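You operate a simulated robot arm through the tools that you are given. There is no shell and no other tool. Be economical: measure what you need, move in short steps, check, and stop when the job is done.

You are at the controls of a simulated two-armed robot. One attempt, no reset.

JOB
Vent the filter, then pump about 20 litres into the spool with the JOG button.
Fine: run the vent tap till water shows and shut it; zero the flow meter, open the spool valve, and shut it at the end; spill nothing. Where these are worked on the way, their far stop is far enough and under half their travel is too little: spool valve.

The check looks at the end state, three seconds after you hand in, the way a careful person would. Anything else that was tipped, shoved, dropped, spilled or broken makes it a failure.

ROBOT AND FRAMES
Two 7-joint arms with fingered hands on one trunk, on a base that drives. Base frame: it is fixed to the floor where the robot stands at the start and does not move with it; the origin is under the middle of the robot, x ahead of it, y to its left, z up. Lengths are in mm, angles in degrees, forces in N, time in s.
The left shoulder is at the start at [21, 170, 1498], the right one opposite. With the tool pointing down near the work surface each hand reaches from about 100 to 720 mm from the robot's upright axis, wherever it stands, measured 20 degrees to its own side. Places, roughly: cart valve [800, -600, 1100]; fill pump switch [800, -600, 1400]; filter housing [600, 100, 800]; flow meter [800, -200, 1400]; meter zero button [800, -400, 1400]; pump jog button [800, -800, 1400]; spool valve [800, -800, 1100]; tank valve [800, -400, 1100]; vent tap [800, 0, 1100]. Payload 4 kg a hand.
The tool frame of a hand sits at the grasp point between the pads (the TCP): z along the fingers, y along the line on which they close. The tips reach 26 mm beyond it. The gripper opens to 132 mm. The gripper's body begins 73 mm behind the TCP. The gripper is a hand of 4 fingers: y runs from the thumb to the fingers, the wrist lies at [0, 0, -224] in the tool frame.
Orientation is told as [roll, pitch, yaw] about the base's x, y, z axes, in that order, counted from this pose: with the fingers straight down and closing along the base's y, the tool's x points along the base's -x, its y along +y and its z along -z.

CONTROLS
- The arms move only by the tool arm_command. It takes "left_increments", "right_increments" or both (then of equal length, played together; a hand with none holds still); each is a list of rows, each an object of numbers (a shift or turn left out is 0): "dx", "dy", "dz": the shift along the tool's x, y, z in mm; "rx", "ry", "rz": the turn, a rotation vector about the tool's x, y, z in degrees. In form: [{"dx": .., "dy": .., "dz": .., "rx": .., "ry": .., "rz": ..}, ...]. A call has 1 to 8 rows; each row is the pose to reach, as a shift and turn from the pose commanded when the call began, along the tool's axes at that moment. Each row takes 0.2 s and may step no farther than 50 mm and 8.6 degrees from the row before; otherwise, the whole call is refused. Where a pose cannot be reached the arm comes as near as it can. A force on the tool above 50 N (or 10 N above the force at the start of the call, whichever is more), or a blocked arm, ends the call early, and 0.2 s more pass. In this call time passes only in rows, and 0.2 s behind the last. The reply holds the time, the measured pose of the TCP, the force on the tool along the base axes, the opening and the grip force, in the units named above and with some noise, with the torque about the TCP (base axes, N m) and any sound that the robot's microphone picked up.
- Cameras (640 x 400 px; columns grow to the right, rows downward): "scene" is now at [92, -42.1, 1685.3]; the picture's right is [-0.47, -0.89, 0.00], its down [-0.40, 0.21, -0.89] and it looks along [0.79, -0.41, -0.45] (base axes); focal length 214 px, centre (320, 200). "left" rides on the left gripper at [-68, 2, -97] in its tool frame; the picture's right is [-0.03, -1.00, 0.00], its down [0.82, -0.02, -0.58] and it looks along [0.58, -0.01, 0.82] (tool axes); focal length 270 px, centre (320, 200). "right" rides on the right gripper at [68, 2, -97] in its tool frame; the picture's right is [-0.03, 1.00, 0.00], its down [-0.82, -0.02, -0.58] and it looks along [-0.58, -0.01, 0.82] (tool axes); focal length 270 px, centre (320, 200). There is no depth. A picture from a camera that has moved, and an enlarged one, comes with that camera's place and axes in the base frame and with its lens.
- snapshot(camera): a new picture of that camera. The clock stands still meanwhile.
- raise_lower(by): slides the trunk up (or, below 0, down) by that many mm; the arms and the scene camera ride with it, the base frame stays. It gives what a move gives, with no picture.
- base_move(legs): drives the robot by 1 to 6 legs, each [ahead, turn to the left] in mm and degrees, along the robot's own axes; the way and the turn of a leg run together, so that a leg with both is an arc; at most 1500 mm and 180 degrees a leg. The arms and the cameras ride along, it lands a little off, and it stops where it bumps. It gives what a move gives.
- set_fingers(finger1, finger2, finger3, thumb_bend, hand): sets how far each is bent, from 0 (flat) to 1 (curled in); at 0.3 the hand is open as for a grip, at 0.7 the pads meet at the TCP. One left out holds its place. A second passes; each finger stops where it meets its share of the squeeze, and holds until it gets a number again. It is the only way to open and close the hand. It gives what a move gives, with no picture; readings hold the bend of each and the force on the fingers (four entries, about 0 where the hand has none), thumb and palm.
- head_to(pan, tilt): turns the head with the scene camera to pan (to the left, within 86 degrees either way) and tilt (down, from -29 to 69), counted from straight ahead of the robot. It gives what a move gives.
- enlarge(camera, box): a new picture of the part [left, top, right, bottom] of that camera's present view, enlarged. The clock stands still meanwhile.
- finish_job(): hands the job in; it is judged then, once.

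Go step by step. Nothing tells you exact positions but the pictures and the camera data: compare them with the known pose of the tool, close in by small moves and look again before you grip or let go. The budget is 120 turns and 108 pictures, counting those below and the enlarged ones. Unless the task says otherwise, let go and move clear before handing in, and close with one line.

The tools are called as a command line: name --argument value ..., lists and objects as JSON in quotes. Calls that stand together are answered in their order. arm_command: Moves the arms, as the interface text tells. Its arguments: {"type":"object","properties":{"left_increments":{"type":"array","items":{"type":"object","properties":{"dx":{"type":"number"},"dy":{"type":"number"},"dz":{"type":"number"},"rx":{"type":"number"},"ry":{"type":"number"},"rz":{"type":"number"}}}},"right_increments":{"type":"array","items":{"type":"object","properties":{"dx":{"type":"number"},"dy":{"type":"number"},"dz":{"type":"number"},"rx":{"type":"number"},"ry":{"type":"number"},"rz":{"type":"number"}}}}},"required":[]} The other tools are called the same way: raise_lower (by) slides the trunk up or down; set_fingers (finger1, finger2, finger3, thumb_bend, hand) moves the fingers one by one; base_move (legs) drives the base; head_to (pan, tilt) turns the head that bears the scene camera; snapshot (camera) takes a picture; enlarge (camera, box) takes an enlarged picture of a part of a camera's view; finish_job () hands the job in.

At the start:

```text
clock: 0.0
left_eef_pos: [324.5, -31.8, 1628.9]
left_tcp_rot: [0.1, 0.0, 0.0]
left_ft_force: [-0.4, -0.2, -0.7]
left_torque: [0.0, 0.0, -0.02]
left_gripper_width: 131.9
left_gripper_force: 0.0
left_shape: jaw
left_bend: [0.3, 0.3, 0.3, 0.3]
left_finger forces: [0.0, 0.0, 0.1, 0.0, 0.0, 0.0]
right_eef_pos: [281.6, -378.4, 1622.6]
right_tcp_rot: [0.0, 0.1, 0.0]
right_ft_force: [0.1, -0.3, 0.3]
right_torque: [0.0, 0.02, 0.02]
right_gripper_width: 131.9
right_gripper_force: 0.0
right_shape: jaw
right_bend: [0.3, 0.3, 0.3, 0.3]
right_finger forces: [0.0, 0.1, 0.1, 0.0, 0.0, 0.0]
trunk travel left (down, up): [-725.0, 30.0]
robot x, y, heading: [-2.4, 1.1, -0.0]
head pan, tilt: [-27.7, 26.9]
```

scene: 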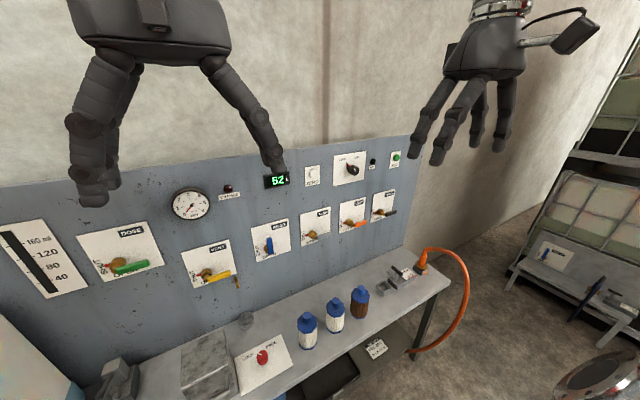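
right: 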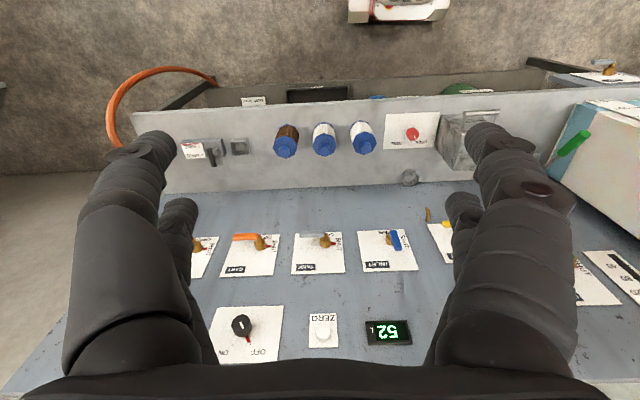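
left: 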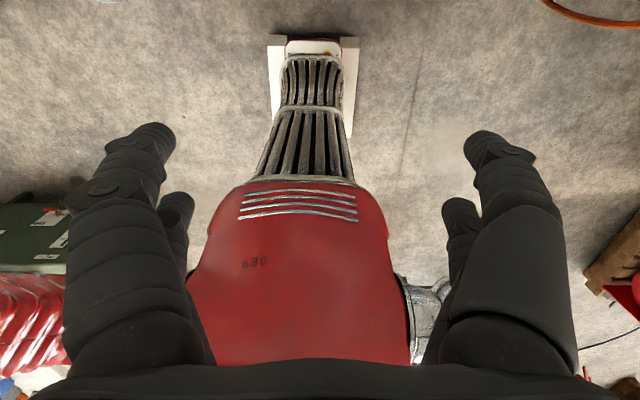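

I see a panel with a row of valves, a flow meter reading 52, a zero button, pump switch and green jog button. I'll enlarge the panel to read labels.

enlarge --camera "scene" --box '[240, 140, 420, 260]'

enlarge --camera "scene" --box '[70, 170, 300, 310]'

enlarge --camera "scene" --box '[160, 240, 480, 400]'

```text
3.33 times, centred on (330, 200) of scene
camera zoom: at [92.0, -42.1, 1685.3], right [-0.47, -0.89, 0.0], down [-0.4, 0.21, -0.89], along [0.79, -0.41, -0.45], focal length 715 px, centre (287, 200)
```

zoom: 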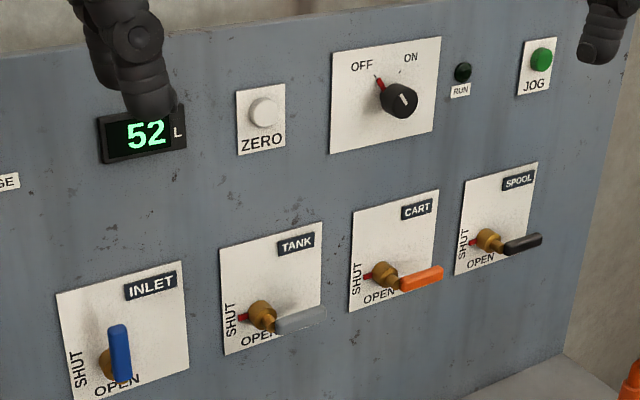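

```text
2.78 times, centred on (185, 240) of scene
camera zoom: at [92.0, -42.1, 1685.3], right [-0.47, -0.89, 0.0], down [-0.4, 0.21, -0.89], along [0.79, -0.41, -0.45], focal length 597 px, centre (696, 89)
```

zoom: 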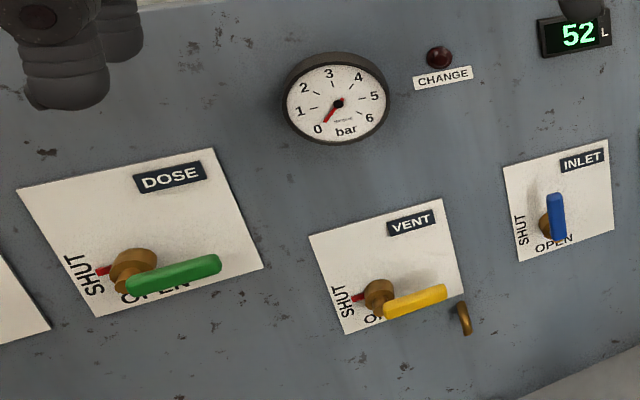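

```text
2.00 times, centred on (320, 320) of scene
camera zoom: at [92.0, -42.1, 1685.3], right [-0.47, -0.89, 0.0], down [-0.4, 0.21, -0.89], along [0.79, -0.41, -0.45], focal length 429 px, centre (320, -40)
```

zoom: 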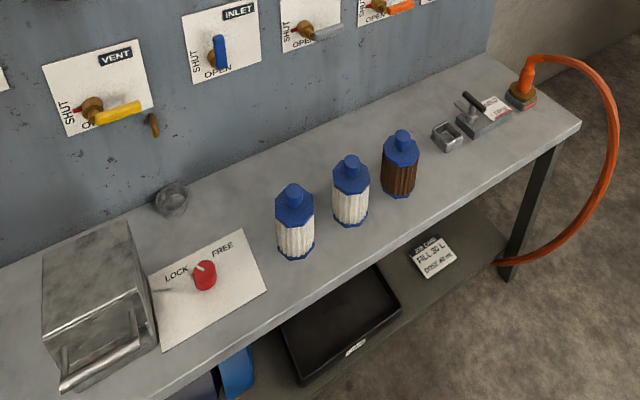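

The panel face is at about x=800 and the bench top at about z=850. I'll drive to y≈-400, facing the panel, so the left hand can reach the vent and the right hand spool/jog.

base_move --legs '[[0, -90], [390, 0], [0, 90]]'

head_to --pan -25 --tilt 40

snapshot --camera "scene"

```text
clock: 3.6
left_eef_pos: [24.7, -330.5, 1630.7]
left_tcp_rot: [-0.1, 0.0, -80.8]
left_ft_force: [-0.4, -0.3, 0.1]
left_torque: [0.0, -0.03, 0.0]
left_gripper_width: 131.9
left_gripper_force: 0.1
left_shape: jaw
left_bend: [0.3, 0.3, 0.3, 0.3]
left_finger forces: [0.0, 0.1, 0.0, 0.1, 0.0, 0.1]
right_eef_pos: [-325.1, -340.5, 1624.3]
right_tcp_rot: [-0.2, -0.2, -81.0]
right_ft_force: [0.4, 0.4, -0.7]
right_torque: [-0.06, 0.02, -0.01]
right_gripper_width: 132.2
right_gripper_force: 0.1
right_shape: jaw
right_bend: [0.3, 0.3, 0.3, 0.3]
right_finger forces: [0.0, 0.1, 0.0, 0.1, 0.1, 0.1]
trunk travel left (down, up): [-725.0, 30.0]
robot x, y, heading: [54.1, 4.6, -83.2]
head pan, tilt: [-27.7, 26.9]
stopped in leg 1: the robot was blocked; the commanded pose is now the measured one
```

```text
clock: 4.4
left_eef_pos: [20.9, -332.7, 1629.9]
left_tcp_rot: [0.1, 0.2, -80.8]
left_ft_force: [-0.7, -1.7, 0.1]
left_torque: [0.01, 0.0, 0.03]
left_gripper_width: 132.0
left_gripper_force: 0.0
left_shape: jaw
left_bend: [0.3, 0.3, 0.3, 0.3]
left_finger forces: [0.1, 0.0, 0.1, 0.0, 0.1, 0.0]
right_eef_pos: [-329.4, -344.1, 1622.7]
right_tcp_rot: [-0.1, -0.1, -81.0]
right_ft_force: [-0.2, 0.1, 0.2]
right_torque: [0.02, 0.02, 0.0]
right_gripper_width: 132.1
right_gripper_force: 0.1
right_shape: jaw
right_bend: [0.3, 0.3, 0.3, 0.3]
right_finger forces: [0.1, 0.0, 0.0, 0.0, 0.1, 0.1]
trunk travel left (down, up): [-725.0, 30.0]
robot x, y, heading: [59.3, 4.9, -83.0]
head pan, tilt: [-25.0, 40.0]
```

```text
101 pictures are left
camera scene: at [31.0, -86.0, 1665.0], right [-0.95, 0.31, 0.0], down [0.2, 0.61, -0.77], along [-0.24, -0.73, -0.64], focal length 214 px, centre (320, 200)
```

scene: 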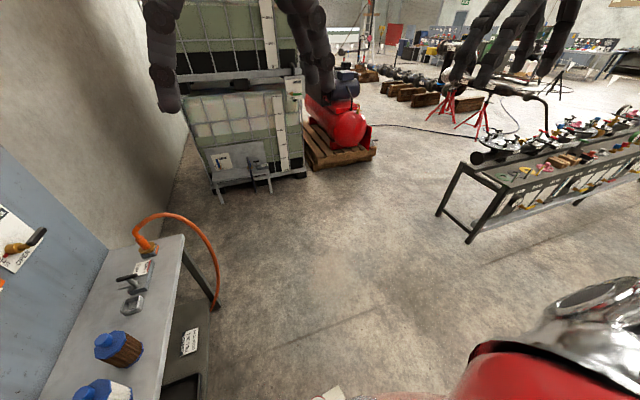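

The turn was blocked at -83°. I'll look to both sides to find what touched.

head_to --pan 60 --tilt 60

snapshot --camera "scene"

snapshot --camera "right"

snapshot --camera "left"

```text
clock: 6.0
left_eef_pos: [22.3, -332.0, 1628.5]
left_tcp_rot: [0.1, 0.1, -80.8]
left_ft_force: [-0.1, -0.8, -0.1]
left_torque: [-0.01, -0.02, 0.02]
left_gripper_width: 132.0
left_gripper_force: 0.1
left_shape: jaw
left_bend: [0.3, 0.3, 0.3, 0.3]
left_finger forces: [0.1, 0.0, 0.1, 0.0, 0.1, 0.1]
right_eef_pos: [-327.4, -343.7, 1622.7]
right_tcp_rot: [-0.1, -0.2, -81.0]
right_ft_force: [-0.2, 0.0, -0.2]
right_torque: [-0.02, 0.0, -0.02]
right_gripper_width: 132.1
right_gripper_force: 0.0
right_shape: jaw
right_bend: [0.3, 0.3, 0.3, 0.3]
right_finger forces: [0.1, 0.0, 0.0, 0.0, 0.0, 0.1]
trunk travel left (down, up): [-725.0, 30.0]
robot x, y, heading: [61.9, 5.5, -82.9]
head pan, tilt: [60.0, 60.0]
```

```text
100 pictures are left
camera scene: at [120.5, -30.7, 1638.3], right [-0.39, -0.92, 0.0], down [-0.8, 0.34, -0.5], along [0.46, -0.2, -0.87], focal length 214 px, centre (320, 200)
```

scene: 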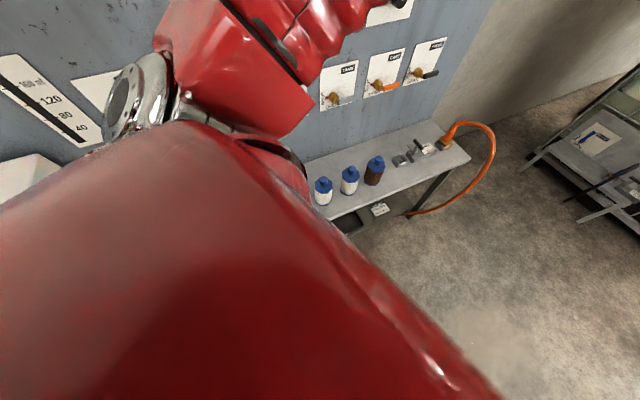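

```text
99 pictures are left
camera right: at [-335.8, -275.0, 1721.2], right [0.99, 0.13, 0.0], down [0.11, -0.81, 0.58], along [0.07, -0.57, -0.82], focal length 270 px, centre (320, 200)
```

right: 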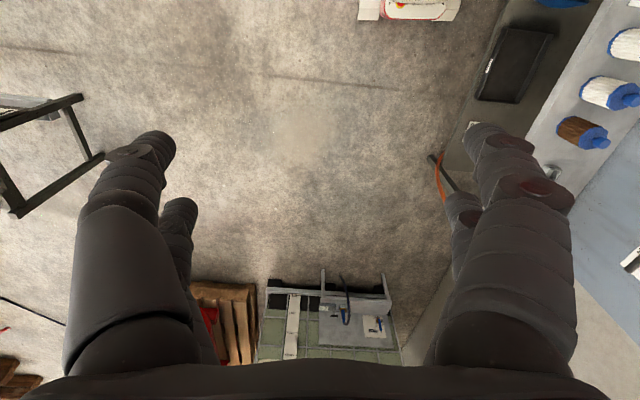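

```text
98 pictures are left
camera left: at [36.3, -399.7, 1726.9], right [-0.98, -0.18, 0.0], down [-0.15, 0.8, 0.58], along [-0.11, 0.57, -0.82], focal length 270 px, centre (320, 200)
```

left: 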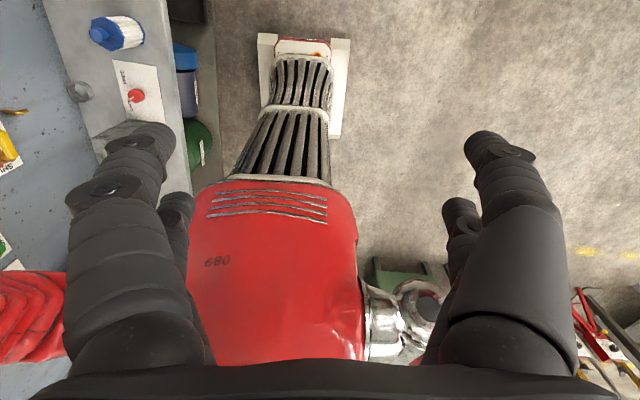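

Something near the left elbow by the dose box probably touched. I'll look at the dose end before backing off.

head_to --pan 85 --tilt 30

snapshot --camera "scene"

```text
clock: 6.9
left_eef_pos: [23.4, -332.2, 1630.1]
left_tcp_rot: [0.0, 0.1, -80.8]
left_ft_force: [0.5, -0.2, 0.3]
left_torque: [-0.02, 0.01, 0.01]
left_gripper_width: 132.1
left_gripper_force: 0.1
left_shape: jaw
left_bend: [0.3, 0.3, 0.3, 0.3]
left_finger forces: [0.0, 0.1, 0.0, 0.0, 0.1, 0.1]
right_eef_pos: [-327.5, -342.9, 1623.1]
right_tcp_rot: [-0.1, -0.1, -81.0]
right_ft_force: [0.4, 0.1, -0.5]
right_torque: [0.0, 0.01, 0.01]
right_gripper_width: 132.0
right_gripper_force: 0.0
right_shape: jaw
right_bend: [0.3, 0.3, 0.3, 0.3]
right_finger forces: [0.0, 0.0, 0.0, 0.0, 0.0, 0.1]
trunk travel left (down, up): [-725.0, 30.0]
robot x, y, heading: [56.5, 2.9, -82.9]
head pan, tilt: [85.0, 30.0]
```

```text
97 pictures are left
camera scene: at [149.6, -1.6, 1680.3], right [0.03, -1.0, 0.0], down [-0.5, -0.02, -0.87], along [0.87, 0.03, -0.5], focal length 214 px, centre (320, 200)
```

scene: 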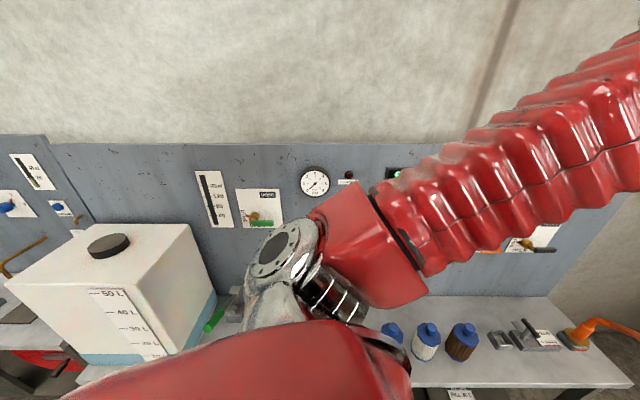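

Nothing obvious on the left, and the robot was pushed toward +x, so I'll look to its right side too.

head_to --pan -86 --tilt 55

snapshot --camera "scene"

```text
clock: 9.5
left_eef_pos: [22.6, -333.5, 1629.7]
left_tcp_rot: [0.0, 0.1, -80.7]
left_ft_force: [0.3, 0.5, -0.7]
left_torque: [-0.01, 0.0, 0.0]
left_gripper_width: 132.2
left_gripper_force: 0.0
left_shape: jaw
left_bend: [0.3, 0.3, 0.3, 0.3]
left_finger forces: [0.0, 0.1, 0.0, 0.0, 0.0, 0.0]
right_eef_pos: [-328.1, -343.0, 1623.8]
right_tcp_rot: [-0.1, -0.2, -81.0]
right_ft_force: [0.9, -0.1, -0.1]
right_torque: [0.0, 0.03, -0.01]
right_gripper_width: 132.0
right_gripper_force: 0.0
right_shape: jaw
right_bend: [0.3, 0.3, 0.3, 0.3]
right_finger forces: [0.0, 0.1, 0.1, 0.0, 0.0, 0.0]
trunk travel left (down, up): [-725.0, 30.0]
robot x, y, heading: [58.4, 7.7, -83.2]
head pan, tilt: [-85.9, 55.0]
```

```text
96 pictures are left
camera scene: at [-11.4, -18.3, 1644.4], right [-0.19, 0.98, 0.0], down [0.8, 0.16, -0.57], along [-0.56, -0.11, -0.82], focal length 214 px, centre (320, 200)
```

scene: 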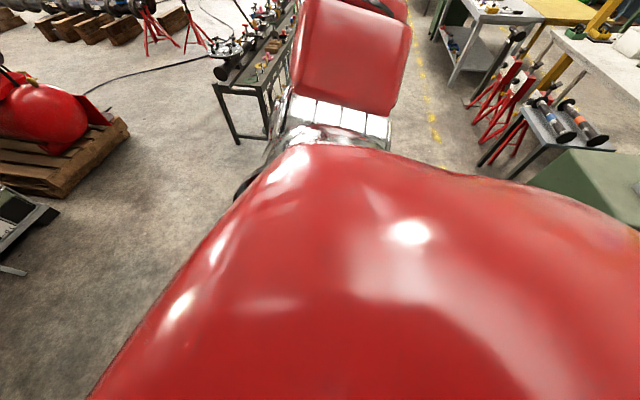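

A green cabinet stands behind; probably the rear or an arm brushed there. I'll move ahead a little, away from it, then turn further right so that I drive away from the bench.

base_move --legs '[[60, 0], [0, -12]]'

```text
clock: 11.2
left_eef_pos: [-40.1, -382.1, 1629.6]
left_tcp_rot: [0.1, 0.2, -92.5]
left_ft_force: [-0.5, -0.3, -0.7]
left_torque: [0.06, -0.02, 0.01]
left_gripper_width: 132.0
left_gripper_force: 0.1
left_shape: jaw
left_bend: [0.3, 0.3, 0.3, 0.3]
left_finger forces: [0.0, 0.1, 0.0, 0.0, 0.0, 0.0]
right_eef_pos: [-385.5, -320.8, 1623.0]
right_tcp_rot: [0.0, 0.1, -92.7]
right_ft_force: [-0.5, -0.7, 0.0]
right_torque: [0.02, 0.01, 0.02]
right_gripper_width: 132.0
right_gripper_force: 0.1
right_shape: jaw
right_bend: [0.3, 0.3, 0.3, 0.3]
right_finger forces: [0.0, 0.0, 0.1, 0.1, 0.0, 0.0]
trunk travel left (down, up): [-725.0, 30.0]
robot x, y, heading: [72.8, -53.9, -95.1]
head pan, tilt: [-85.9, 55.0]
```

Moved freely. Now drive along the bench and turn back to face the panel.

base_move --legs '[[345, 0], [0, 95]]'

head_to --pan 0 --tilt 35

snapshot --camera "scene"

```text
clock: 17.0
left_eef_pos: [365.5, -511.8, 1630.1]
left_tcp_rot: [0.2, -0.1, -4.1]
left_ft_force: [-0.4, -0.3, 0.0]
left_torque: [0.02, -0.03, 0.02]
left_gripper_width: 132.0
left_gripper_force: 0.0
left_shape: jaw
left_bend: [0.3, 0.3, 0.3, 0.3]
left_finger forces: [0.0, 0.1, 0.0, 0.0, 0.1, 0.0]
right_eef_pos: [297.4, -853.6, 1622.9]
right_tcp_rot: [0.1, 0.1, -4.3]
right_ft_force: [0.0, 0.5, -0.1]
right_torque: [0.02, 0.02, -0.02]
right_gripper_width: 132.0
right_gripper_force: 0.2
right_shape: jaw
right_bend: [0.3, 0.3, 0.3, 0.3]
right_finger forces: [0.1, 0.0, 0.0, 0.0, 0.1, 0.1]
trunk travel left (down, up): [-725.0, 30.0]
robot x, y, heading: [32.6, -460.1, -4.2]
head pan, tilt: [-85.9, 55.0]
stopped in leg 2: the robot was blocked; the commanded pose is now the measured one
```

```text
clock: 18.6
left_eef_pos: [366.0, -509.7, 1630.6]
left_tcp_rot: [0.2, 0.0, -4.1]
left_ft_force: [0.0, -0.2, -0.1]
left_torque: [0.01, 0.01, 0.0]
left_gripper_width: 132.0
left_gripper_force: 0.0
left_shape: jaw
left_bend: [0.3, 0.3, 0.3, 0.3]
left_finger forces: [0.1, 0.1, 0.0, 0.0, 0.1, 0.1]
right_eef_pos: [295.9, -853.0, 1623.8]
right_tcp_rot: [0.0, 0.0, -4.3]
right_ft_force: [0.7, 0.4, 1.2]
right_torque: [0.0, 0.02, 0.0]
right_gripper_width: 132.0
right_gripper_force: 0.1
right_shape: jaw
right_bend: [0.3, 0.3, 0.3, 0.3]
right_finger forces: [0.0, 0.1, 0.0, 0.0, 0.1, 0.0]
trunk travel left (down, up): [-725.0, 30.0]
robot x, y, heading: [36.5, -457.8, -4.3]
head pan, tilt: [0.0, 35.0]
```

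```text
95 pictures are left
camera scene: at [133.7, -465.1, 1672.6], right [-0.07, -1.0, 0.0], down [-0.57, 0.04, -0.82], along [0.82, -0.06, -0.57], focal length 214 px, centre (320, 200)
```

scene: 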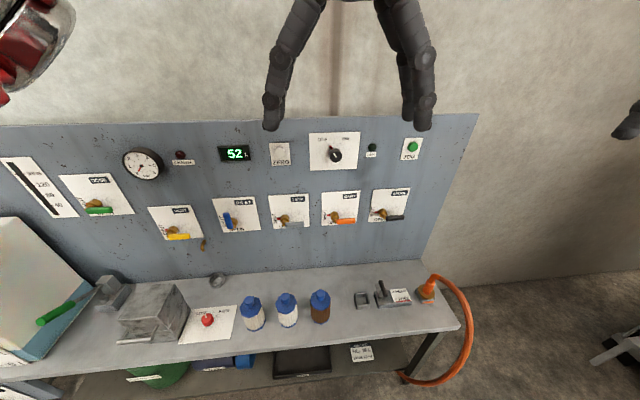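

I'm at (36,-458), facing the panel. Look closely at the bench end, labels, spout and cup.

enlarge --camera "scene" --box '[330, 250, 490, 390]'

enlarge --camera "scene" --box '[140, 190, 260, 300]'

enlarge --camera "scene" --box '[260, 120, 440, 230]'

enlarge --camera "scene" --box '[0, 150, 200, 400]'

```text
2.86 times, centred on (410, 320) of scene
camera zoom: at [133.7, -465.1, 1672.6], right [-0.07, -1.0, 0.0], down [-0.57, 0.04, -0.82], along [0.82, -0.06, -0.57], focal length 613 px, centre (63, -143)
```

zoom: 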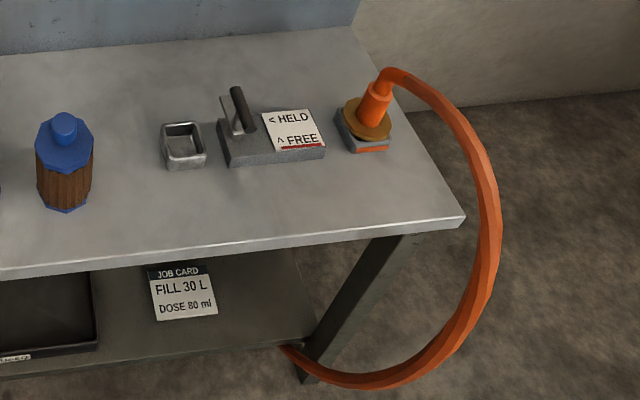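

```text
3.64 times, centred on (200, 245) of scene
camera zoom: at [133.7, -465.1, 1672.6], right [-0.07, -1.0, 0.0], down [-0.57, 0.04, -0.82], along [0.82, -0.06, -0.57], focal length 780 px, centre (756, 36)
```

zoom: 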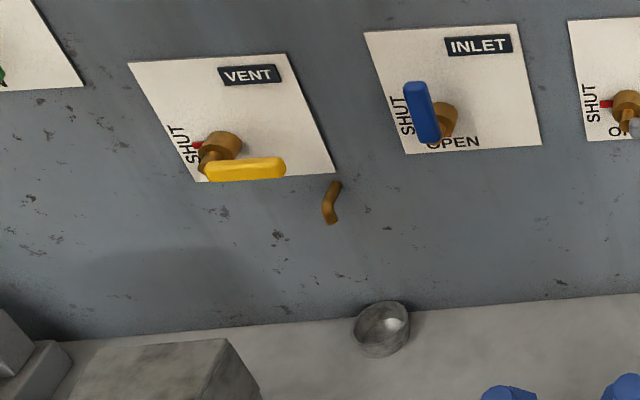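

```text
3.56 times, centred on (350, 175) of scene
camera zoom: at [133.7, -465.1, 1672.6], right [-0.07, -1.0, 0.0], down [-0.57, 0.04, -0.82], along [0.82, -0.06, -0.57], focal length 763 px, centre (213, 289)
```

zoom: 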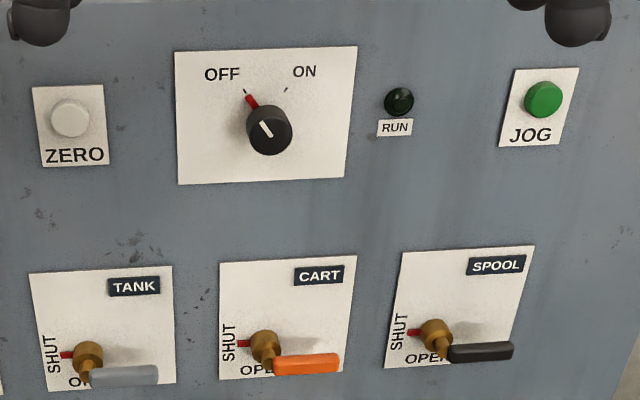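

```text
1.60 times, centred on (100, 275) of scene
camera zoom: at [133.7, -465.1, 1672.6], right [-0.07, -1.0, 0.0], down [-0.57, 0.04, -0.82], along [0.82, -0.06, -0.57], focal length 343 px, centre (672, 80)
```

zoom: 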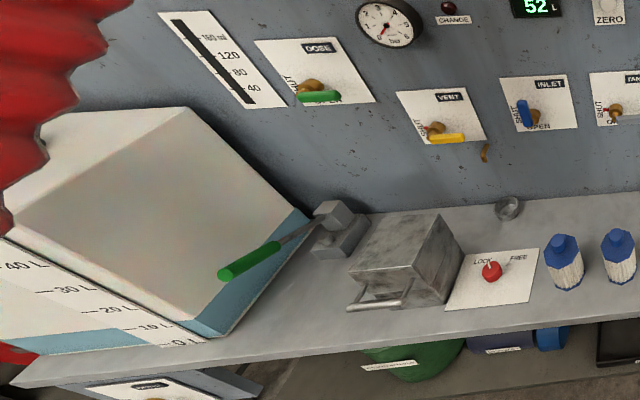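

Cup sits under the vent spout; levers at SHUT point right and open by swinging up (like INLET). I'll lower the trunk, then turn both hands to point forward.

raise_lower --by -200

arm_command --left_increments '[{"dx": -15, "dy": 30, "ry": -8.5}, {"dx": -30, "dy": 60, "ry": -17}, {"dx": -45, "dy": 90, "ry": -25.5}, {"dx": -60, "dy": 120, "ry": -34}, {"dx": -75, "dy": 150, "ry": -42.5}, {"dx": -90, "dy": 180, "ry": -51}, {"dx": -105, "dy": 210, "ry": -59.5}, {"dx": -120, "dy": 240, "ry": -68}]' --right_increments '[{"dx": -30, "ry": -8.5}, {"dx": -60, "ry": -17}, {"dx": -90, "ry": -25.5}, {"dx": -120, "ry": -34}, {"dx": -150, "ry": -42.5}, {"dx": -180, "ry": -51}, {"dx": -210, "ry": -59.5}, {"dx": -240, "ry": -68}]'

```text
clock: 20.7
left_eef_pos: [365.1, -509.5, 1431.2]
left_tcp_rot: [0.2, -0.1, -4.1]
left_ft_force: [0.5, 0.0, 0.2]
left_torque: [-0.01, 0.0, -0.03]
left_gripper_width: 132.0
left_gripper_force: 0.1
left_shape: jaw
left_bend: [0.3, 0.3, 0.3, 0.3]
left_finger forces: [0.1, 0.0, 0.0, 0.0, 0.0, 0.1]
right_eef_pos: [295.4, -852.4, 1424.7]
right_tcp_rot: [0.1, 0.0, -4.4]
right_ft_force: [-0.2, -1.0, 0.0]
right_torque: [0.0, 0.02, -0.01]
right_gripper_width: 131.9
right_gripper_force: 0.1
right_shape: jaw
right_bend: [0.3, 0.3, 0.3, 0.3]
right_finger forces: [0.1, 0.0, 0.1, 0.0, 0.0, 0.1]
trunk travel left (down, up): [-525.0, 230.0]
robot x, y, heading: [34.9, -457.8, -4.2]
head pan, tilt: [0.0, 35.0]
```

```text
clock: 22.5
left_eef_pos: [503.2, -279.8, 1428.8]
left_tcp_rot: [0.5, -68.1, -4.6]
left_ft_force: [0.7, 0.1, -0.7]
left_torque: [0.01, 0.04, 0.0]
left_gripper_width: 132.1
left_gripper_force: 0.0
left_shape: jaw
left_bend: [0.3, 0.3, 0.3, 0.3]
left_finger forces: [0.0, 0.1, 0.0, 0.0, 0.1, 0.0]
right_eef_pos: [536.5, -869.2, 1423.2]
right_tcp_rot: [1.1, -67.7, -5.4]
right_ft_force: [1.1, 0.2, -0.3]
right_torque: [0.02, 0.03, 0.02]
right_gripper_width: 131.9
right_gripper_force: 0.1
right_shape: jaw
right_bend: [0.3, 0.3, 0.3, 0.3]
right_finger forces: [0.1, 0.1, 0.0, 0.0, 0.0, 0.1]
trunk travel left (down, up): [-525.0, 230.0]
robot x, y, heading: [32.8, -454.9, -4.4]
head pan, tilt: [0.0, 35.0]
```

arm_command --left_increments '[{"dx": 16, "dy": 37, "dz": 17, "rx": -0.7, "ry": -3.7, "rz": -0.3}, {"dx": 33, "dy": 73, "dz": 34, "rx": -1.4, "ry": -7.3, "rz": -0.6}, {"dx": 49, "dy": 110, "dz": 50, "rx": -2.1, "ry": -11, "rz": -0.8}, {"dx": 65, "dy": 147, "dz": 67, "rx": -2.7, "ry": -14.7, "rz": -1.1}, {"dx": 82, "dy": 183, "dz": 84, "rx": -3.4, "ry": -18.3, "rz": -1.4}, {"dx": 98, "dy": 220, "dz": 101, "rx": -4.1, "ry": -22, "rz": -1.6}]' --right_increments '[{"dy": 9, "dz": 3, "rx": -0.8, "ry": -3.7, "rz": -0.3}, {"dy": 17, "dz": 7, "rx": -1.6, "ry": -7.3, "rz": -0.6}, {"dy": 26, "dz": 10, "rx": -2.4, "ry": -11, "rz": -0.9}, {"dy": 34, "dz": 14, "rx": -3.2, "ry": -14.7, "rz": -1.2}, {"dy": 43, "dz": 17, "rx": -4, "ry": -18.3, "rz": -1.5}, {"dy": 51, "dz": 21, "rx": -4.8, "ry": -22, "rz": -1.8}]'

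set_fingers --hand "right" --finger1 0.7 --finger2 0.7 --finger3 0.7 --thumb_bend 0.7

set_fingers --hand "left" --finger1 0.7 --finger2 0.7 --finger3 0.7 --thumb_bend 0.7

snapshot --camera "right"

snapshot --camera "left"

snapshot --camera "scene"

```text
clock: 24.1
left_eef_pos: [558.3, -60.2, 1279.3]
left_tcp_rot: [23.5, -80.1, -20.5]
left_ft_force: [0.4, -0.5, 0.0]
left_torque: [0.01, -0.03, -0.02]
left_gripper_width: 131.9
left_gripper_force: 0.1
left_shape: jaw
left_bend: [0.3, 0.3, 0.3, 0.3]
left_finger forces: [0.0, 0.1, 0.0, 0.0, 0.0, 0.1]
left hand out of reach, approached as far as the arm can: row 5, 6
right_eef_pos: [559.6, -821.8, 1417.7]
right_tcp_rot: [-96.6, -89.1, 97.3]
right_ft_force: [0.7, -0.3, -0.4]
right_torque: [0.03, -0.01, -0.01]
right_gripper_width: 132.1
right_gripper_force: 0.1
right_shape: jaw
right_bend: [0.3, 0.3, 0.3, 0.3]
right_finger forces: [0.1, 0.0, 0.0, 0.1, 0.0, 0.0]
trunk travel left (down, up): [-525.0, 230.0]
robot x, y, heading: [30.2, -456.6, -4.2]
head pan, tilt: [0.0, 35.0]
stopped in row 6 (left hand): the arm was blocked; the commanded pose is now the measured one
```

```text
clock: 25.1
left_eef_pos: [558.2, -60.9, 1279.9]
left_tcp_rot: [23.6, -79.9, -20.5]
left_ft_force: [-0.2, -0.6, 0.2]
left_torque: [0.0, 0.02, 0.0]
left_gripper_width: 131.8
left_gripper_force: 0.1
left_shape: jaw
left_bend: [0.3, 0.3, 0.3, 0.3]
left_finger forces: [0.0, 0.0, 0.0, 0.0, 0.0, 0.0]
right_eef_pos: [559.6, -822.0, 1418.5]
right_tcp_rot: [-96.4, -89.1, 97.2]
right_ft_force: [0.1, -0.5, 0.0]
right_torque: [0.01, 0.01, 0.0]
right_gripper_width: 1.4
right_gripper_force: 0.0
right_shape: fingers
right_bend: [0.7, 0.7, 0.7, 0.7]
right_finger forces: [0.0, 0.0, 0.0, 0.1, 0.1, 0.0]
trunk travel left (down, up): [-525.0, 230.0]
robot x, y, heading: [34.1, -460.6, -4.0]
head pan, tilt: [0.0, 35.0]
```

```text
clock: 26.1
left_eef_pos: [558.3, -59.7, 1280.0]
left_tcp_rot: [23.6, -80.1, -20.6]
left_ft_force: [0.4, 0.1, -0.4]
left_torque: [-0.01, -0.03, 0.0]
left_gripper_width: 1.5
left_gripper_force: 0.0
left_shape: fingers
left_bend: [0.7, 0.7, 0.7, 0.7]
left_finger forces: [0.0, 0.0, 0.0, 0.0, 0.1, 0.1]
right_eef_pos: [559.4, -820.7, 1417.6]
right_tcp_rot: [-96.6, -89.0, 97.4]
right_ft_force: [0.3, 0.4, -0.8]
right_torque: [-0.02, 0.01, -0.04]
right_gripper_width: 1.4
right_gripper_force: 0.0
right_shape: fingers
right_bend: [0.7, 0.7, 0.7, 0.7]
right_finger forces: [0.0, 0.1, 0.1, 0.0, 0.1, 0.0]
trunk travel left (down, up): [-525.0, 230.0]
robot x, y, heading: [36.7, -455.7, -4.3]
head pan, tilt: [0.0, 35.0]
```

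```text
90 pictures are left
camera right: at [463.2, -822.5, 1350.6], right [-0.01, 1.0, 0.01], down [-0.58, -0.02, 0.82], along [0.82, 0.0, 0.58], focal length 270 px, centre (320, 200)
```

right: 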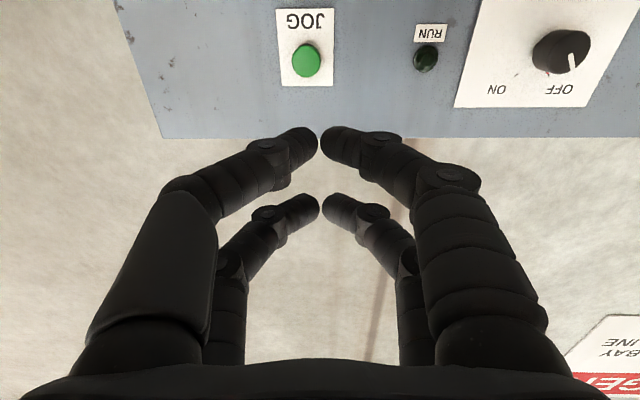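

```text
89 pictures are left
camera left: at [474.8, -68.9, 1363.1], right [0.05, -1.0, -0.04], down [-0.7, 0.0, -0.71], along [0.71, 0.07, -0.7], focal length 270 px, centre (320, 200)
```

left: 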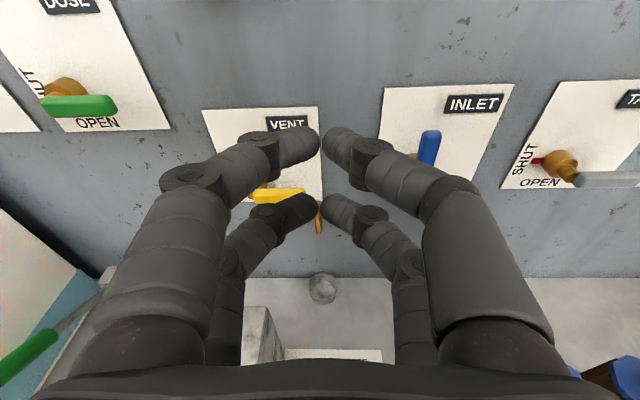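

```text
88 pictures are left
camera scene: at [141.1, -465.5, 1472.3], right [-0.07, -1.0, 0.0], down [-0.57, 0.04, -0.82], along [0.82, -0.06, -0.57], focal length 214 px, centre (320, 200)
```

scene: 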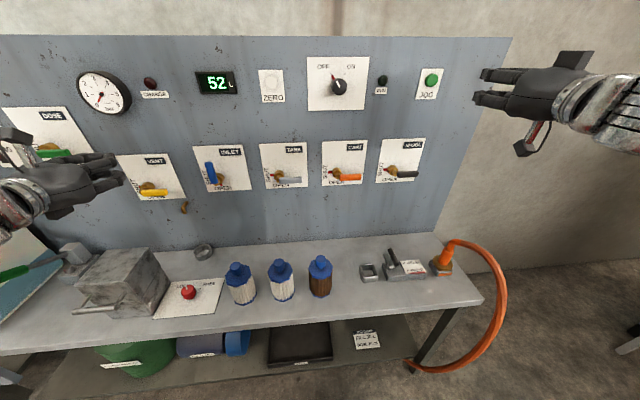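

The left hand is ~10° pitched, which is fine. I'll lower it in front of and below the vent handle (handle end ≈(745,-22,1112), hub y≈46).

arm_command --left_increments '[{"dx": 37, "dy": 11, "dz": 14}, {"dx": 74, "dy": 21, "dz": 28}, {"dx": 111, "dy": 32, "dz": 41}, {"dx": 149, "dy": 43, "dz": 55}, {"dx": 186, "dy": 53, "dz": 69}, {"dx": 223, "dy": 64, "dz": 83}]'

snapshot --camera "left"

snapshot --camera "scene"

```text
clock: 27.5
left_eef_pos: [546.2, 53.2, 1111.4]
left_tcp_rot: [23.5, -79.9, -20.6]
left_ft_force: [-0.1, -0.2, -0.6]
left_torque: [0.04, -0.02, 0.0]
left_gripper_width: 1.2
left_gripper_force: 0.1
left_shape: fingers
left_bend: [0.7, 0.7, 0.7, 0.7]
left_finger forces: [0.0, 0.0, 0.0, 0.0, 0.0, 0.0]
left hand out of reach, approached as far as the arm can: row 2, 3, 4, 5, 6
right_eef_pos: [557.9, -822.1, 1417.4]
right_tcp_rot: [-98.5, -89.1, 99.2]
right_ft_force: [-0.2, 0.5, -0.7]
right_torque: [0.02, -0.01, -0.02]
right_gripper_width: 1.5
right_gripper_force: 0.1
right_shape: fingers
right_bend: [0.7, 0.7, 0.7, 0.7]
right_finger forces: [0.1, 0.0, 0.1, 0.0, 0.0, 0.0]
trunk travel left (down, up): [-525.0, 230.0]
robot x, y, heading: [36.3, -458.4, -4.0]
head pan, tilt: [0.0, 35.0]
```

```text
87 pictures are left
camera left: at [463.2, 45.0, 1195.4], right [0.05, -1.0, -0.04], down [-0.7, 0.0, -0.71], along [0.71, 0.07, -0.7], focal length 270 px, centre (320, 200)
```

left: 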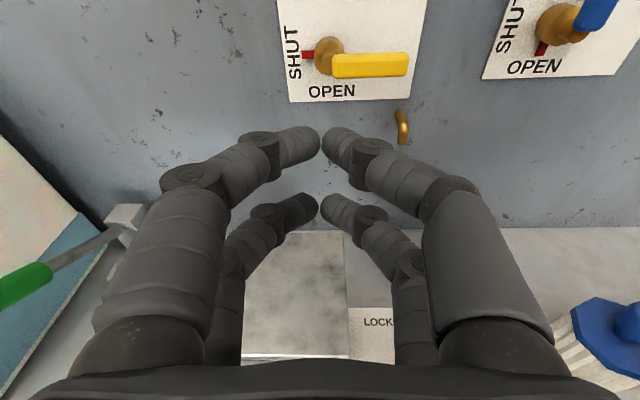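

```text
86 pictures are left
camera scene: at [140.5, -465.3, 1472.4], right [-0.07, -1.0, 0.0], down [-0.57, 0.04, -0.82], along [0.82, -0.06, -0.57], focal length 214 px, centre (320, 200)
```

scene: 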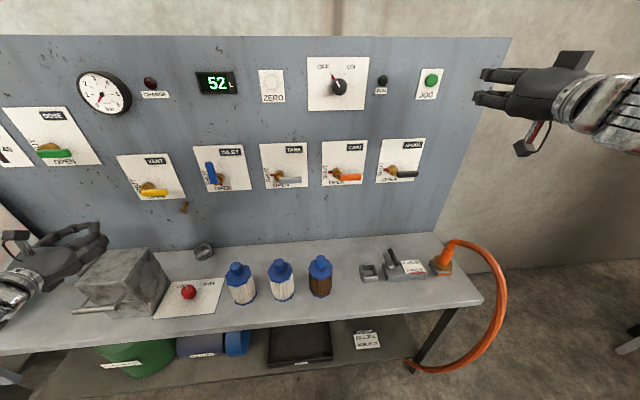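

The left arm is short of reach with this orientation. I'll yaw the hand outward (25° to the left), which suits the shoulder position.

arm_command --left_increments '[{"rx": -6.2, "rz": -1}, {"rx": -12.4, "rz": -2}, {"rx": -18.5, "rz": -3}, {"rx": -24.7, "rz": -4}]'

```text
clock: 28.5
left_eef_pos: [557.4, 108.3, 1126.7]
left_tcp_rot: [14.6, -80.0, 6.3]
left_ft_force: [1.3, 1.2, 0.2]
left_torque: [-0.01, 0.0, -0.02]
left_gripper_width: 1.3
left_gripper_force: 0.1
left_shape: fingers
left_bend: [0.7, 0.7, 0.7, 0.7]
left_finger forces: [0.0, 0.0, 0.0, 0.0, 0.0, 0.0]
left hand out of reach, approached as far as the arm can: row 1, 2, 3, 4
right_eef_pos: [560.5, -821.7, 1418.9]
right_tcp_rot: [-91.2, -89.2, 91.9]
right_ft_force: [-1.0, 0.3, 0.8]
right_torque: [0.0, -0.04, 0.0]
right_gripper_width: 1.4
right_gripper_force: 0.1
right_shape: fingers
right_bend: [0.7, 0.7, 0.7, 0.7]
right_finger forces: [0.0, 0.0, 0.1, 0.0, 0.1, 0.0]
trunk travel left (down, up): [-525.0, 230.0]
robot x, y, heading: [37.4, -459.1, -4.2]
head pan, tilt: [0.0, 35.0]
```

It seems the left arm can't get low enough from this trunk height. I'll lift the left hand, then lower the trunk 170 mm.

arm_command --left_increments '[{"dx": -45}, {"dx": -90}, {"dx": -135}, {"dx": -180}, {"dx": -225}]'

raise_lower --by -170

snapshot --camera "scene"

```text
clock: 29.7
left_eef_pos: [592.0, 112.2, 1347.5]
left_tcp_rot: [14.1, -80.0, 6.8]
left_ft_force: [0.4, -1.1, 0.0]
left_torque: [-0.02, -0.02, 0.01]
left_gripper_width: 1.1
left_gripper_force: 0.2
left_shape: fingers
left_bend: [0.7, 0.7, 0.7, 0.7]
left_finger forces: [0.0, 0.0, 0.0, 0.0, 0.0, 0.0]
right_eef_pos: [559.9, -821.9, 1418.4]
right_tcp_rot: [-96.1, -89.1, 96.8]
right_ft_force: [0.3, -0.5, 0.0]
right_torque: [0.01, 0.0, -0.01]
right_gripper_width: 1.4
right_gripper_force: 0.1
right_shape: fingers
right_bend: [0.7, 0.7, 0.7, 0.7]
right_finger forces: [0.0, 0.0, 0.0, 0.0, 0.0, 0.0]
trunk travel left (down, up): [-525.0, 230.0]
robot x, y, heading: [34.6, -460.1, -4.2]
head pan, tilt: [0.0, 35.0]
```

```text
clock: 31.7
left_eef_pos: [590.8, 114.7, 1180.1]
left_tcp_rot: [14.8, -80.0, 6.1]
left_ft_force: [-0.5, -0.1, 0.0]
left_torque: [-0.02, -0.03, 0.0]
left_gripper_width: 1.1
left_gripper_force: 0.0
left_shape: fingers
left_bend: [0.7, 0.7, 0.7, 0.7]
left_finger forces: [0.1, 0.1, 0.0, 0.1, 0.1, 0.0]
right_eef_pos: [559.0, -822.4, 1249.0]
right_tcp_rot: [-98.2, -89.1, 98.9]
right_ft_force: [0.0, 0.3, -0.1]
right_torque: [-0.02, 0.0, 0.01]
right_gripper_width: 1.5
right_gripper_force: 0.1
right_shape: fingers
right_bend: [0.7, 0.7, 0.7, 0.7]
right_finger forces: [0.0, 0.0, 0.0, 0.0, 0.0, 0.0]
trunk travel left (down, up): [-355.0, 400.0]
robot x, y, heading: [35.2, -456.2, -3.9]
head pan, tilt: [0.0, 35.0]
```

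```text
85 pictures are left
camera scene: at [171.9, -467.9, 1301.0], right [-0.07, -1.0, 0.0], down [-0.57, 0.04, -0.82], along [0.82, -0.06, -0.57], focal length 214 px, centre (320, 200)
```

scene: 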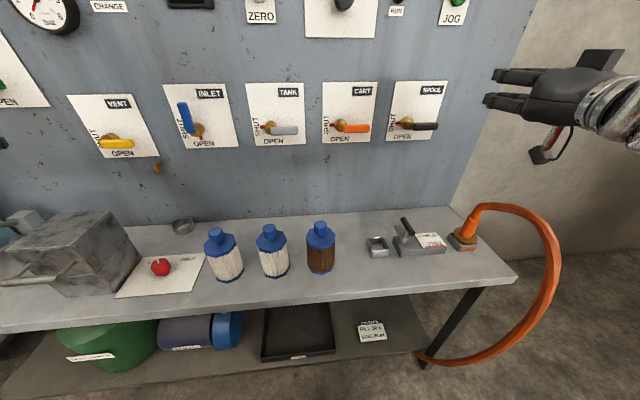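

Now reposition the left hand below-front of the vent handle.

head_to --pan 0 --tilt 15

arm_command --left_increments '[{"dx": 5, "dy": -40}, {"dx": 10, "dy": -79}, {"dx": 30, "dy": -118}, {"dx": 68, "dy": -138}, {"dx": 106, "dy": -158}]'

snapshot --camera "scene"

snapshot --camera "left"

```text
clock: 32.5
left_eef_pos: [590.1, 115.5, 1179.8]
left_tcp_rot: [14.6, -80.0, 6.2]
left_ft_force: [0.2, 0.1, 0.3]
left_torque: [-0.01, 0.0, 0.01]
left_gripper_width: 1.1
left_gripper_force: 0.0
left_shape: fingers
left_bend: [0.7, 0.7, 0.7, 0.7]
left_finger forces: [0.1, 0.1, 0.1, 0.0, 0.0, 0.0]
right_eef_pos: [559.9, -821.9, 1248.4]
right_tcp_rot: [-96.2, -89.1, 97.0]
right_ft_force: [-0.4, -0.3, 0.0]
right_torque: [0.03, 0.03, 0.0]
right_gripper_width: 1.5
right_gripper_force: 0.2
right_shape: fingers
right_bend: [0.7, 0.7, 0.7, 0.7]
right_finger forces: [0.0, 0.1, 0.0, 0.0, 0.0, 0.0]
trunk travel left (down, up): [-355.0, 400.0]
robot x, y, heading: [34.8, -458.5, -4.0]
head pan, tilt: [0.0, 15.0]
```

```text
clock: 33.7
left_eef_pos: [627.4, -7.1, 1123.9]
left_tcp_rot: [14.6, -80.0, 6.4]
left_ft_force: [0.0, 0.2, 1.2]
left_torque: [0.0, -0.02, -0.02]
left_gripper_width: 1.3
left_gripper_force: 0.1
left_shape: fingers
left_bend: [0.7, 0.7, 0.7, 0.7]
left_finger forces: [0.0, 0.1, 0.0, 0.0, 0.0, 0.0]
left hand out of reach, approached as far as the arm can: row 4, 5
right_eef_pos: [560.3, -821.3, 1248.4]
right_tcp_rot: [-94.7, -89.1, 95.4]
right_ft_force: [-0.2, -0.3, -0.7]
right_torque: [-0.01, 0.01, 0.01]
right_gripper_width: 1.2
right_gripper_force: 0.0
right_shape: fingers
right_bend: [0.7, 0.7, 0.7, 0.7]
right_finger forces: [0.0, 0.0, 0.0, 0.0, 0.1, 0.1]
trunk travel left (down, up): [-355.0, 400.0]
robot x, y, heading: [35.0, -459.5, -4.0]
head pan, tilt: [0.0, 15.0]
```

```text
84 pictures are left
camera scene: at [178.1, -468.2, 1332.8], right [-0.07, -1.0, 0.0], down [-0.26, 0.02, -0.97], along [0.96, -0.07, -0.26], focal length 214 px, centre (320, 200)
```

scene: 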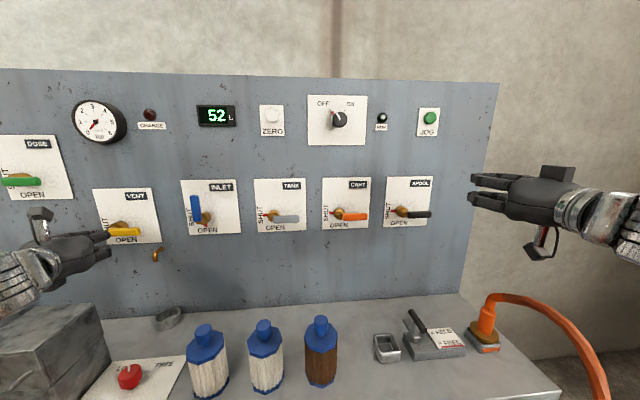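

```text
83 pictures are left
camera left: at [550.9, -38.2, 1208.9], right [0.36, -0.93, -0.02], down [-0.66, -0.24, -0.71], along [0.66, 0.27, -0.71], focal length 270 px, centre (320, 200)
```

left: 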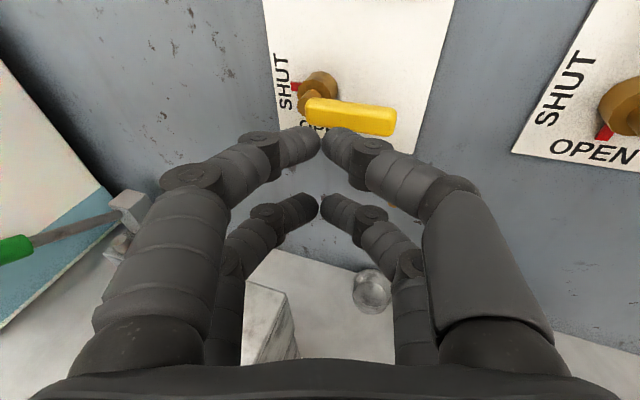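

The wrist is at its bend limit when the hand is low relative to the shoulder. I'll lift the left hand and lower the trunk by another 200.

arm_command --left_increments '[{"dx": -40}, {"dx": -80}, {"dx": -120}, {"dx": -160}, {"dx": -200}]'

raise_lower --by -200

head_to --pan 20 --tilt 5

snapshot --camera "scene"

```text
clock: 34.9
left_eef_pos: [665.7, -1.7, 1321.1]
left_tcp_rot: [15.1, -80.1, 5.7]
left_ft_force: [0.0, -0.3, 0.0]
left_torque: [0.0, 0.01, 0.02]
left_gripper_width: 1.2
left_gripper_force: 0.0
left_shape: fingers
left_bend: [0.7, 0.7, 0.7, 0.7]
left_finger forces: [0.1, 0.0, 0.0, 0.1, 0.1, 0.1]
right_eef_pos: [559.5, -822.0, 1247.4]
right_tcp_rot: [-95.1, -89.1, 95.8]
right_ft_force: [0.1, 1.0, -0.8]
right_torque: [0.01, -0.01, 0.01]
right_gripper_width: 1.5
right_gripper_force: 0.0
right_shape: fingers
right_bend: [0.7, 0.7, 0.7, 0.7]
right_finger forces: [0.0, 0.0, 0.1, 0.0, 0.0, 0.1]
trunk travel left (down, up): [-355.0, 400.0]
robot x, y, heading: [37.3, -461.0, -4.3]
head pan, tilt: [0.0, 15.0]
```

```text
clock: 37.1
left_eef_pos: [663.3, -0.5, 1121.8]
left_tcp_rot: [14.5, -80.1, 6.4]
left_ft_force: [-0.8, -0.7, 0.4]
left_torque: [0.0, -0.01, 0.03]
left_gripper_width: 1.2
left_gripper_force: 0.1
left_shape: fingers
left_bend: [0.7, 0.7, 0.7, 0.7]
left_finger forces: [0.1, 0.1, 0.0, 0.1, 0.0, 0.1]
right_eef_pos: [558.6, -821.2, 1048.6]
right_tcp_rot: [-97.2, -89.1, 97.9]
right_ft_force: [-1.6, 0.6, -1.1]
right_torque: [0.03, 0.01, 0.0]
right_gripper_width: 1.4
right_gripper_force: 0.2
right_shape: fingers
right_bend: [0.7, 0.7, 0.7, 0.7]
right_finger forces: [0.1, 0.0, 0.0, 0.1, 0.0, 0.0]
trunk travel left (down, up): [-155.0, 600.0]
robot x, y, heading: [31.9, -460.6, -4.3]
head pan, tilt: [0.0, 15.0]
```

```text
clock: 37.9
left_eef_pos: [665.0, -0.3, 1121.2]
left_tcp_rot: [14.7, -80.0, 6.1]
left_ft_force: [0.8, 0.4, 0.5]
left_torque: [0.0, -0.02, -0.01]
left_gripper_width: 1.1
left_gripper_force: 0.0
left_shape: fingers
left_bend: [0.7, 0.7, 0.7, 0.7]
left_finger forces: [0.0, 0.1, 0.1, 0.1, 0.1, 0.0]
right_eef_pos: [559.6, -821.2, 1047.9]
right_tcp_rot: [-94.5, -89.1, 95.2]
right_ft_force: [-0.1, -0.4, -0.2]
right_torque: [-0.02, -0.05, -0.01]
right_gripper_width: 1.5
right_gripper_force: 0.0
right_shape: fingers
right_bend: [0.7, 0.7, 0.7, 0.7]
right_finger forces: [0.0, 0.0, 0.0, 0.0, 0.0, 0.1]
trunk travel left (down, up): [-155.0, 600.0]
robot x, y, heading: [35.8, -456.4, -4.1]
head pan, tilt: [20.0, 5.0]
```

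```text
82 pictures are left
camera scene: at [252.6, -442.4, 1141.7], right [0.27, -0.96, 0.0], down [-0.09, -0.02, -1.0], along [0.96, 0.27, -0.09], focal length 214 px, centre (320, 200)
```

scene: 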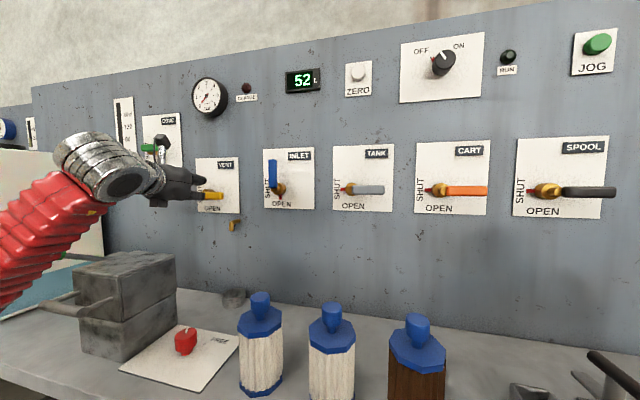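

Good view. Now lower the left hand to just under handle height.

arm_command --left_increments '[{"dx": 37, "dy": -6, "dz": -13}, {"dx": 74, "dy": -11, "dz": -13}]'

enlarge --camera "scene" --box '[130, 120, 330, 320]'

snapshot --camera "left"

```text
clock: 38.5
left_eef_pos: [640.2, -18.1, 1049.6]
left_tcp_rot: [14.5, -79.9, 6.3]
left_ft_force: [1.0, 0.3, 0.1]
left_torque: [-0.02, 0.01, 0.04]
left_gripper_width: 1.3
left_gripper_force: 0.2
left_shape: fingers
left_bend: [0.7, 0.7, 0.7, 0.7]
left_finger forces: [0.1, 0.0, 0.1, 0.0, 0.0, 0.0]
right_eef_pos: [558.7, -821.5, 1048.1]
right_tcp_rot: [-95.3, -89.1, 96.0]
right_ft_force: [0.7, 0.6, 0.5]
right_torque: [-0.02, -0.01, 0.02]
right_gripper_width: 1.4
right_gripper_force: 0.1
right_shape: fingers
right_bend: [0.7, 0.7, 0.7, 0.7]
right_finger forces: [0.0, 0.0, 0.1, 0.1, 0.1, 0.1]
trunk travel left (down, up): [-155.0, 600.0]
robot x, y, heading: [34.5, -461.3, -4.2]
head pan, tilt: [20.0, 5.0]
```

```text
2.00 times, centred on (230, 220) of scene
camera zoom: at [252.5, -442.3, 1141.8], right [0.27, -0.96, 0.0], down [-0.08, -0.02, -1.0], along [0.96, 0.27, -0.09], focal length 429 px, centre (500, 160)
```

zoom: 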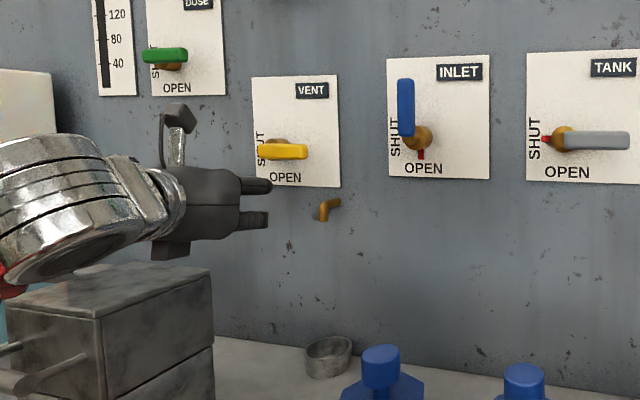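

```text
80 pictures are left
camera left: at [562.9, -49.3, 1134.0], right [0.36, -0.93, -0.02], down [-0.66, -0.24, -0.71], along [0.66, 0.27, -0.71], focal length 270 px, centre (320, 200)
```

left: 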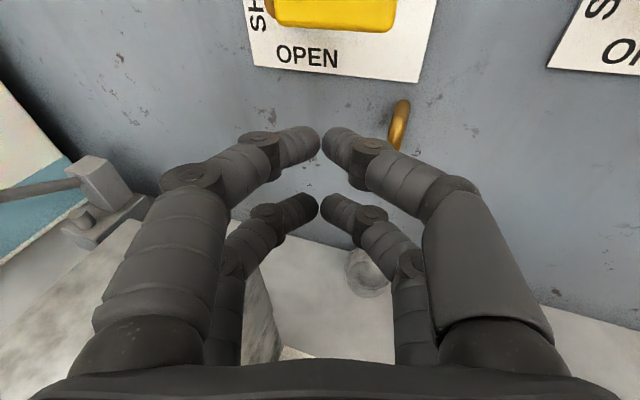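

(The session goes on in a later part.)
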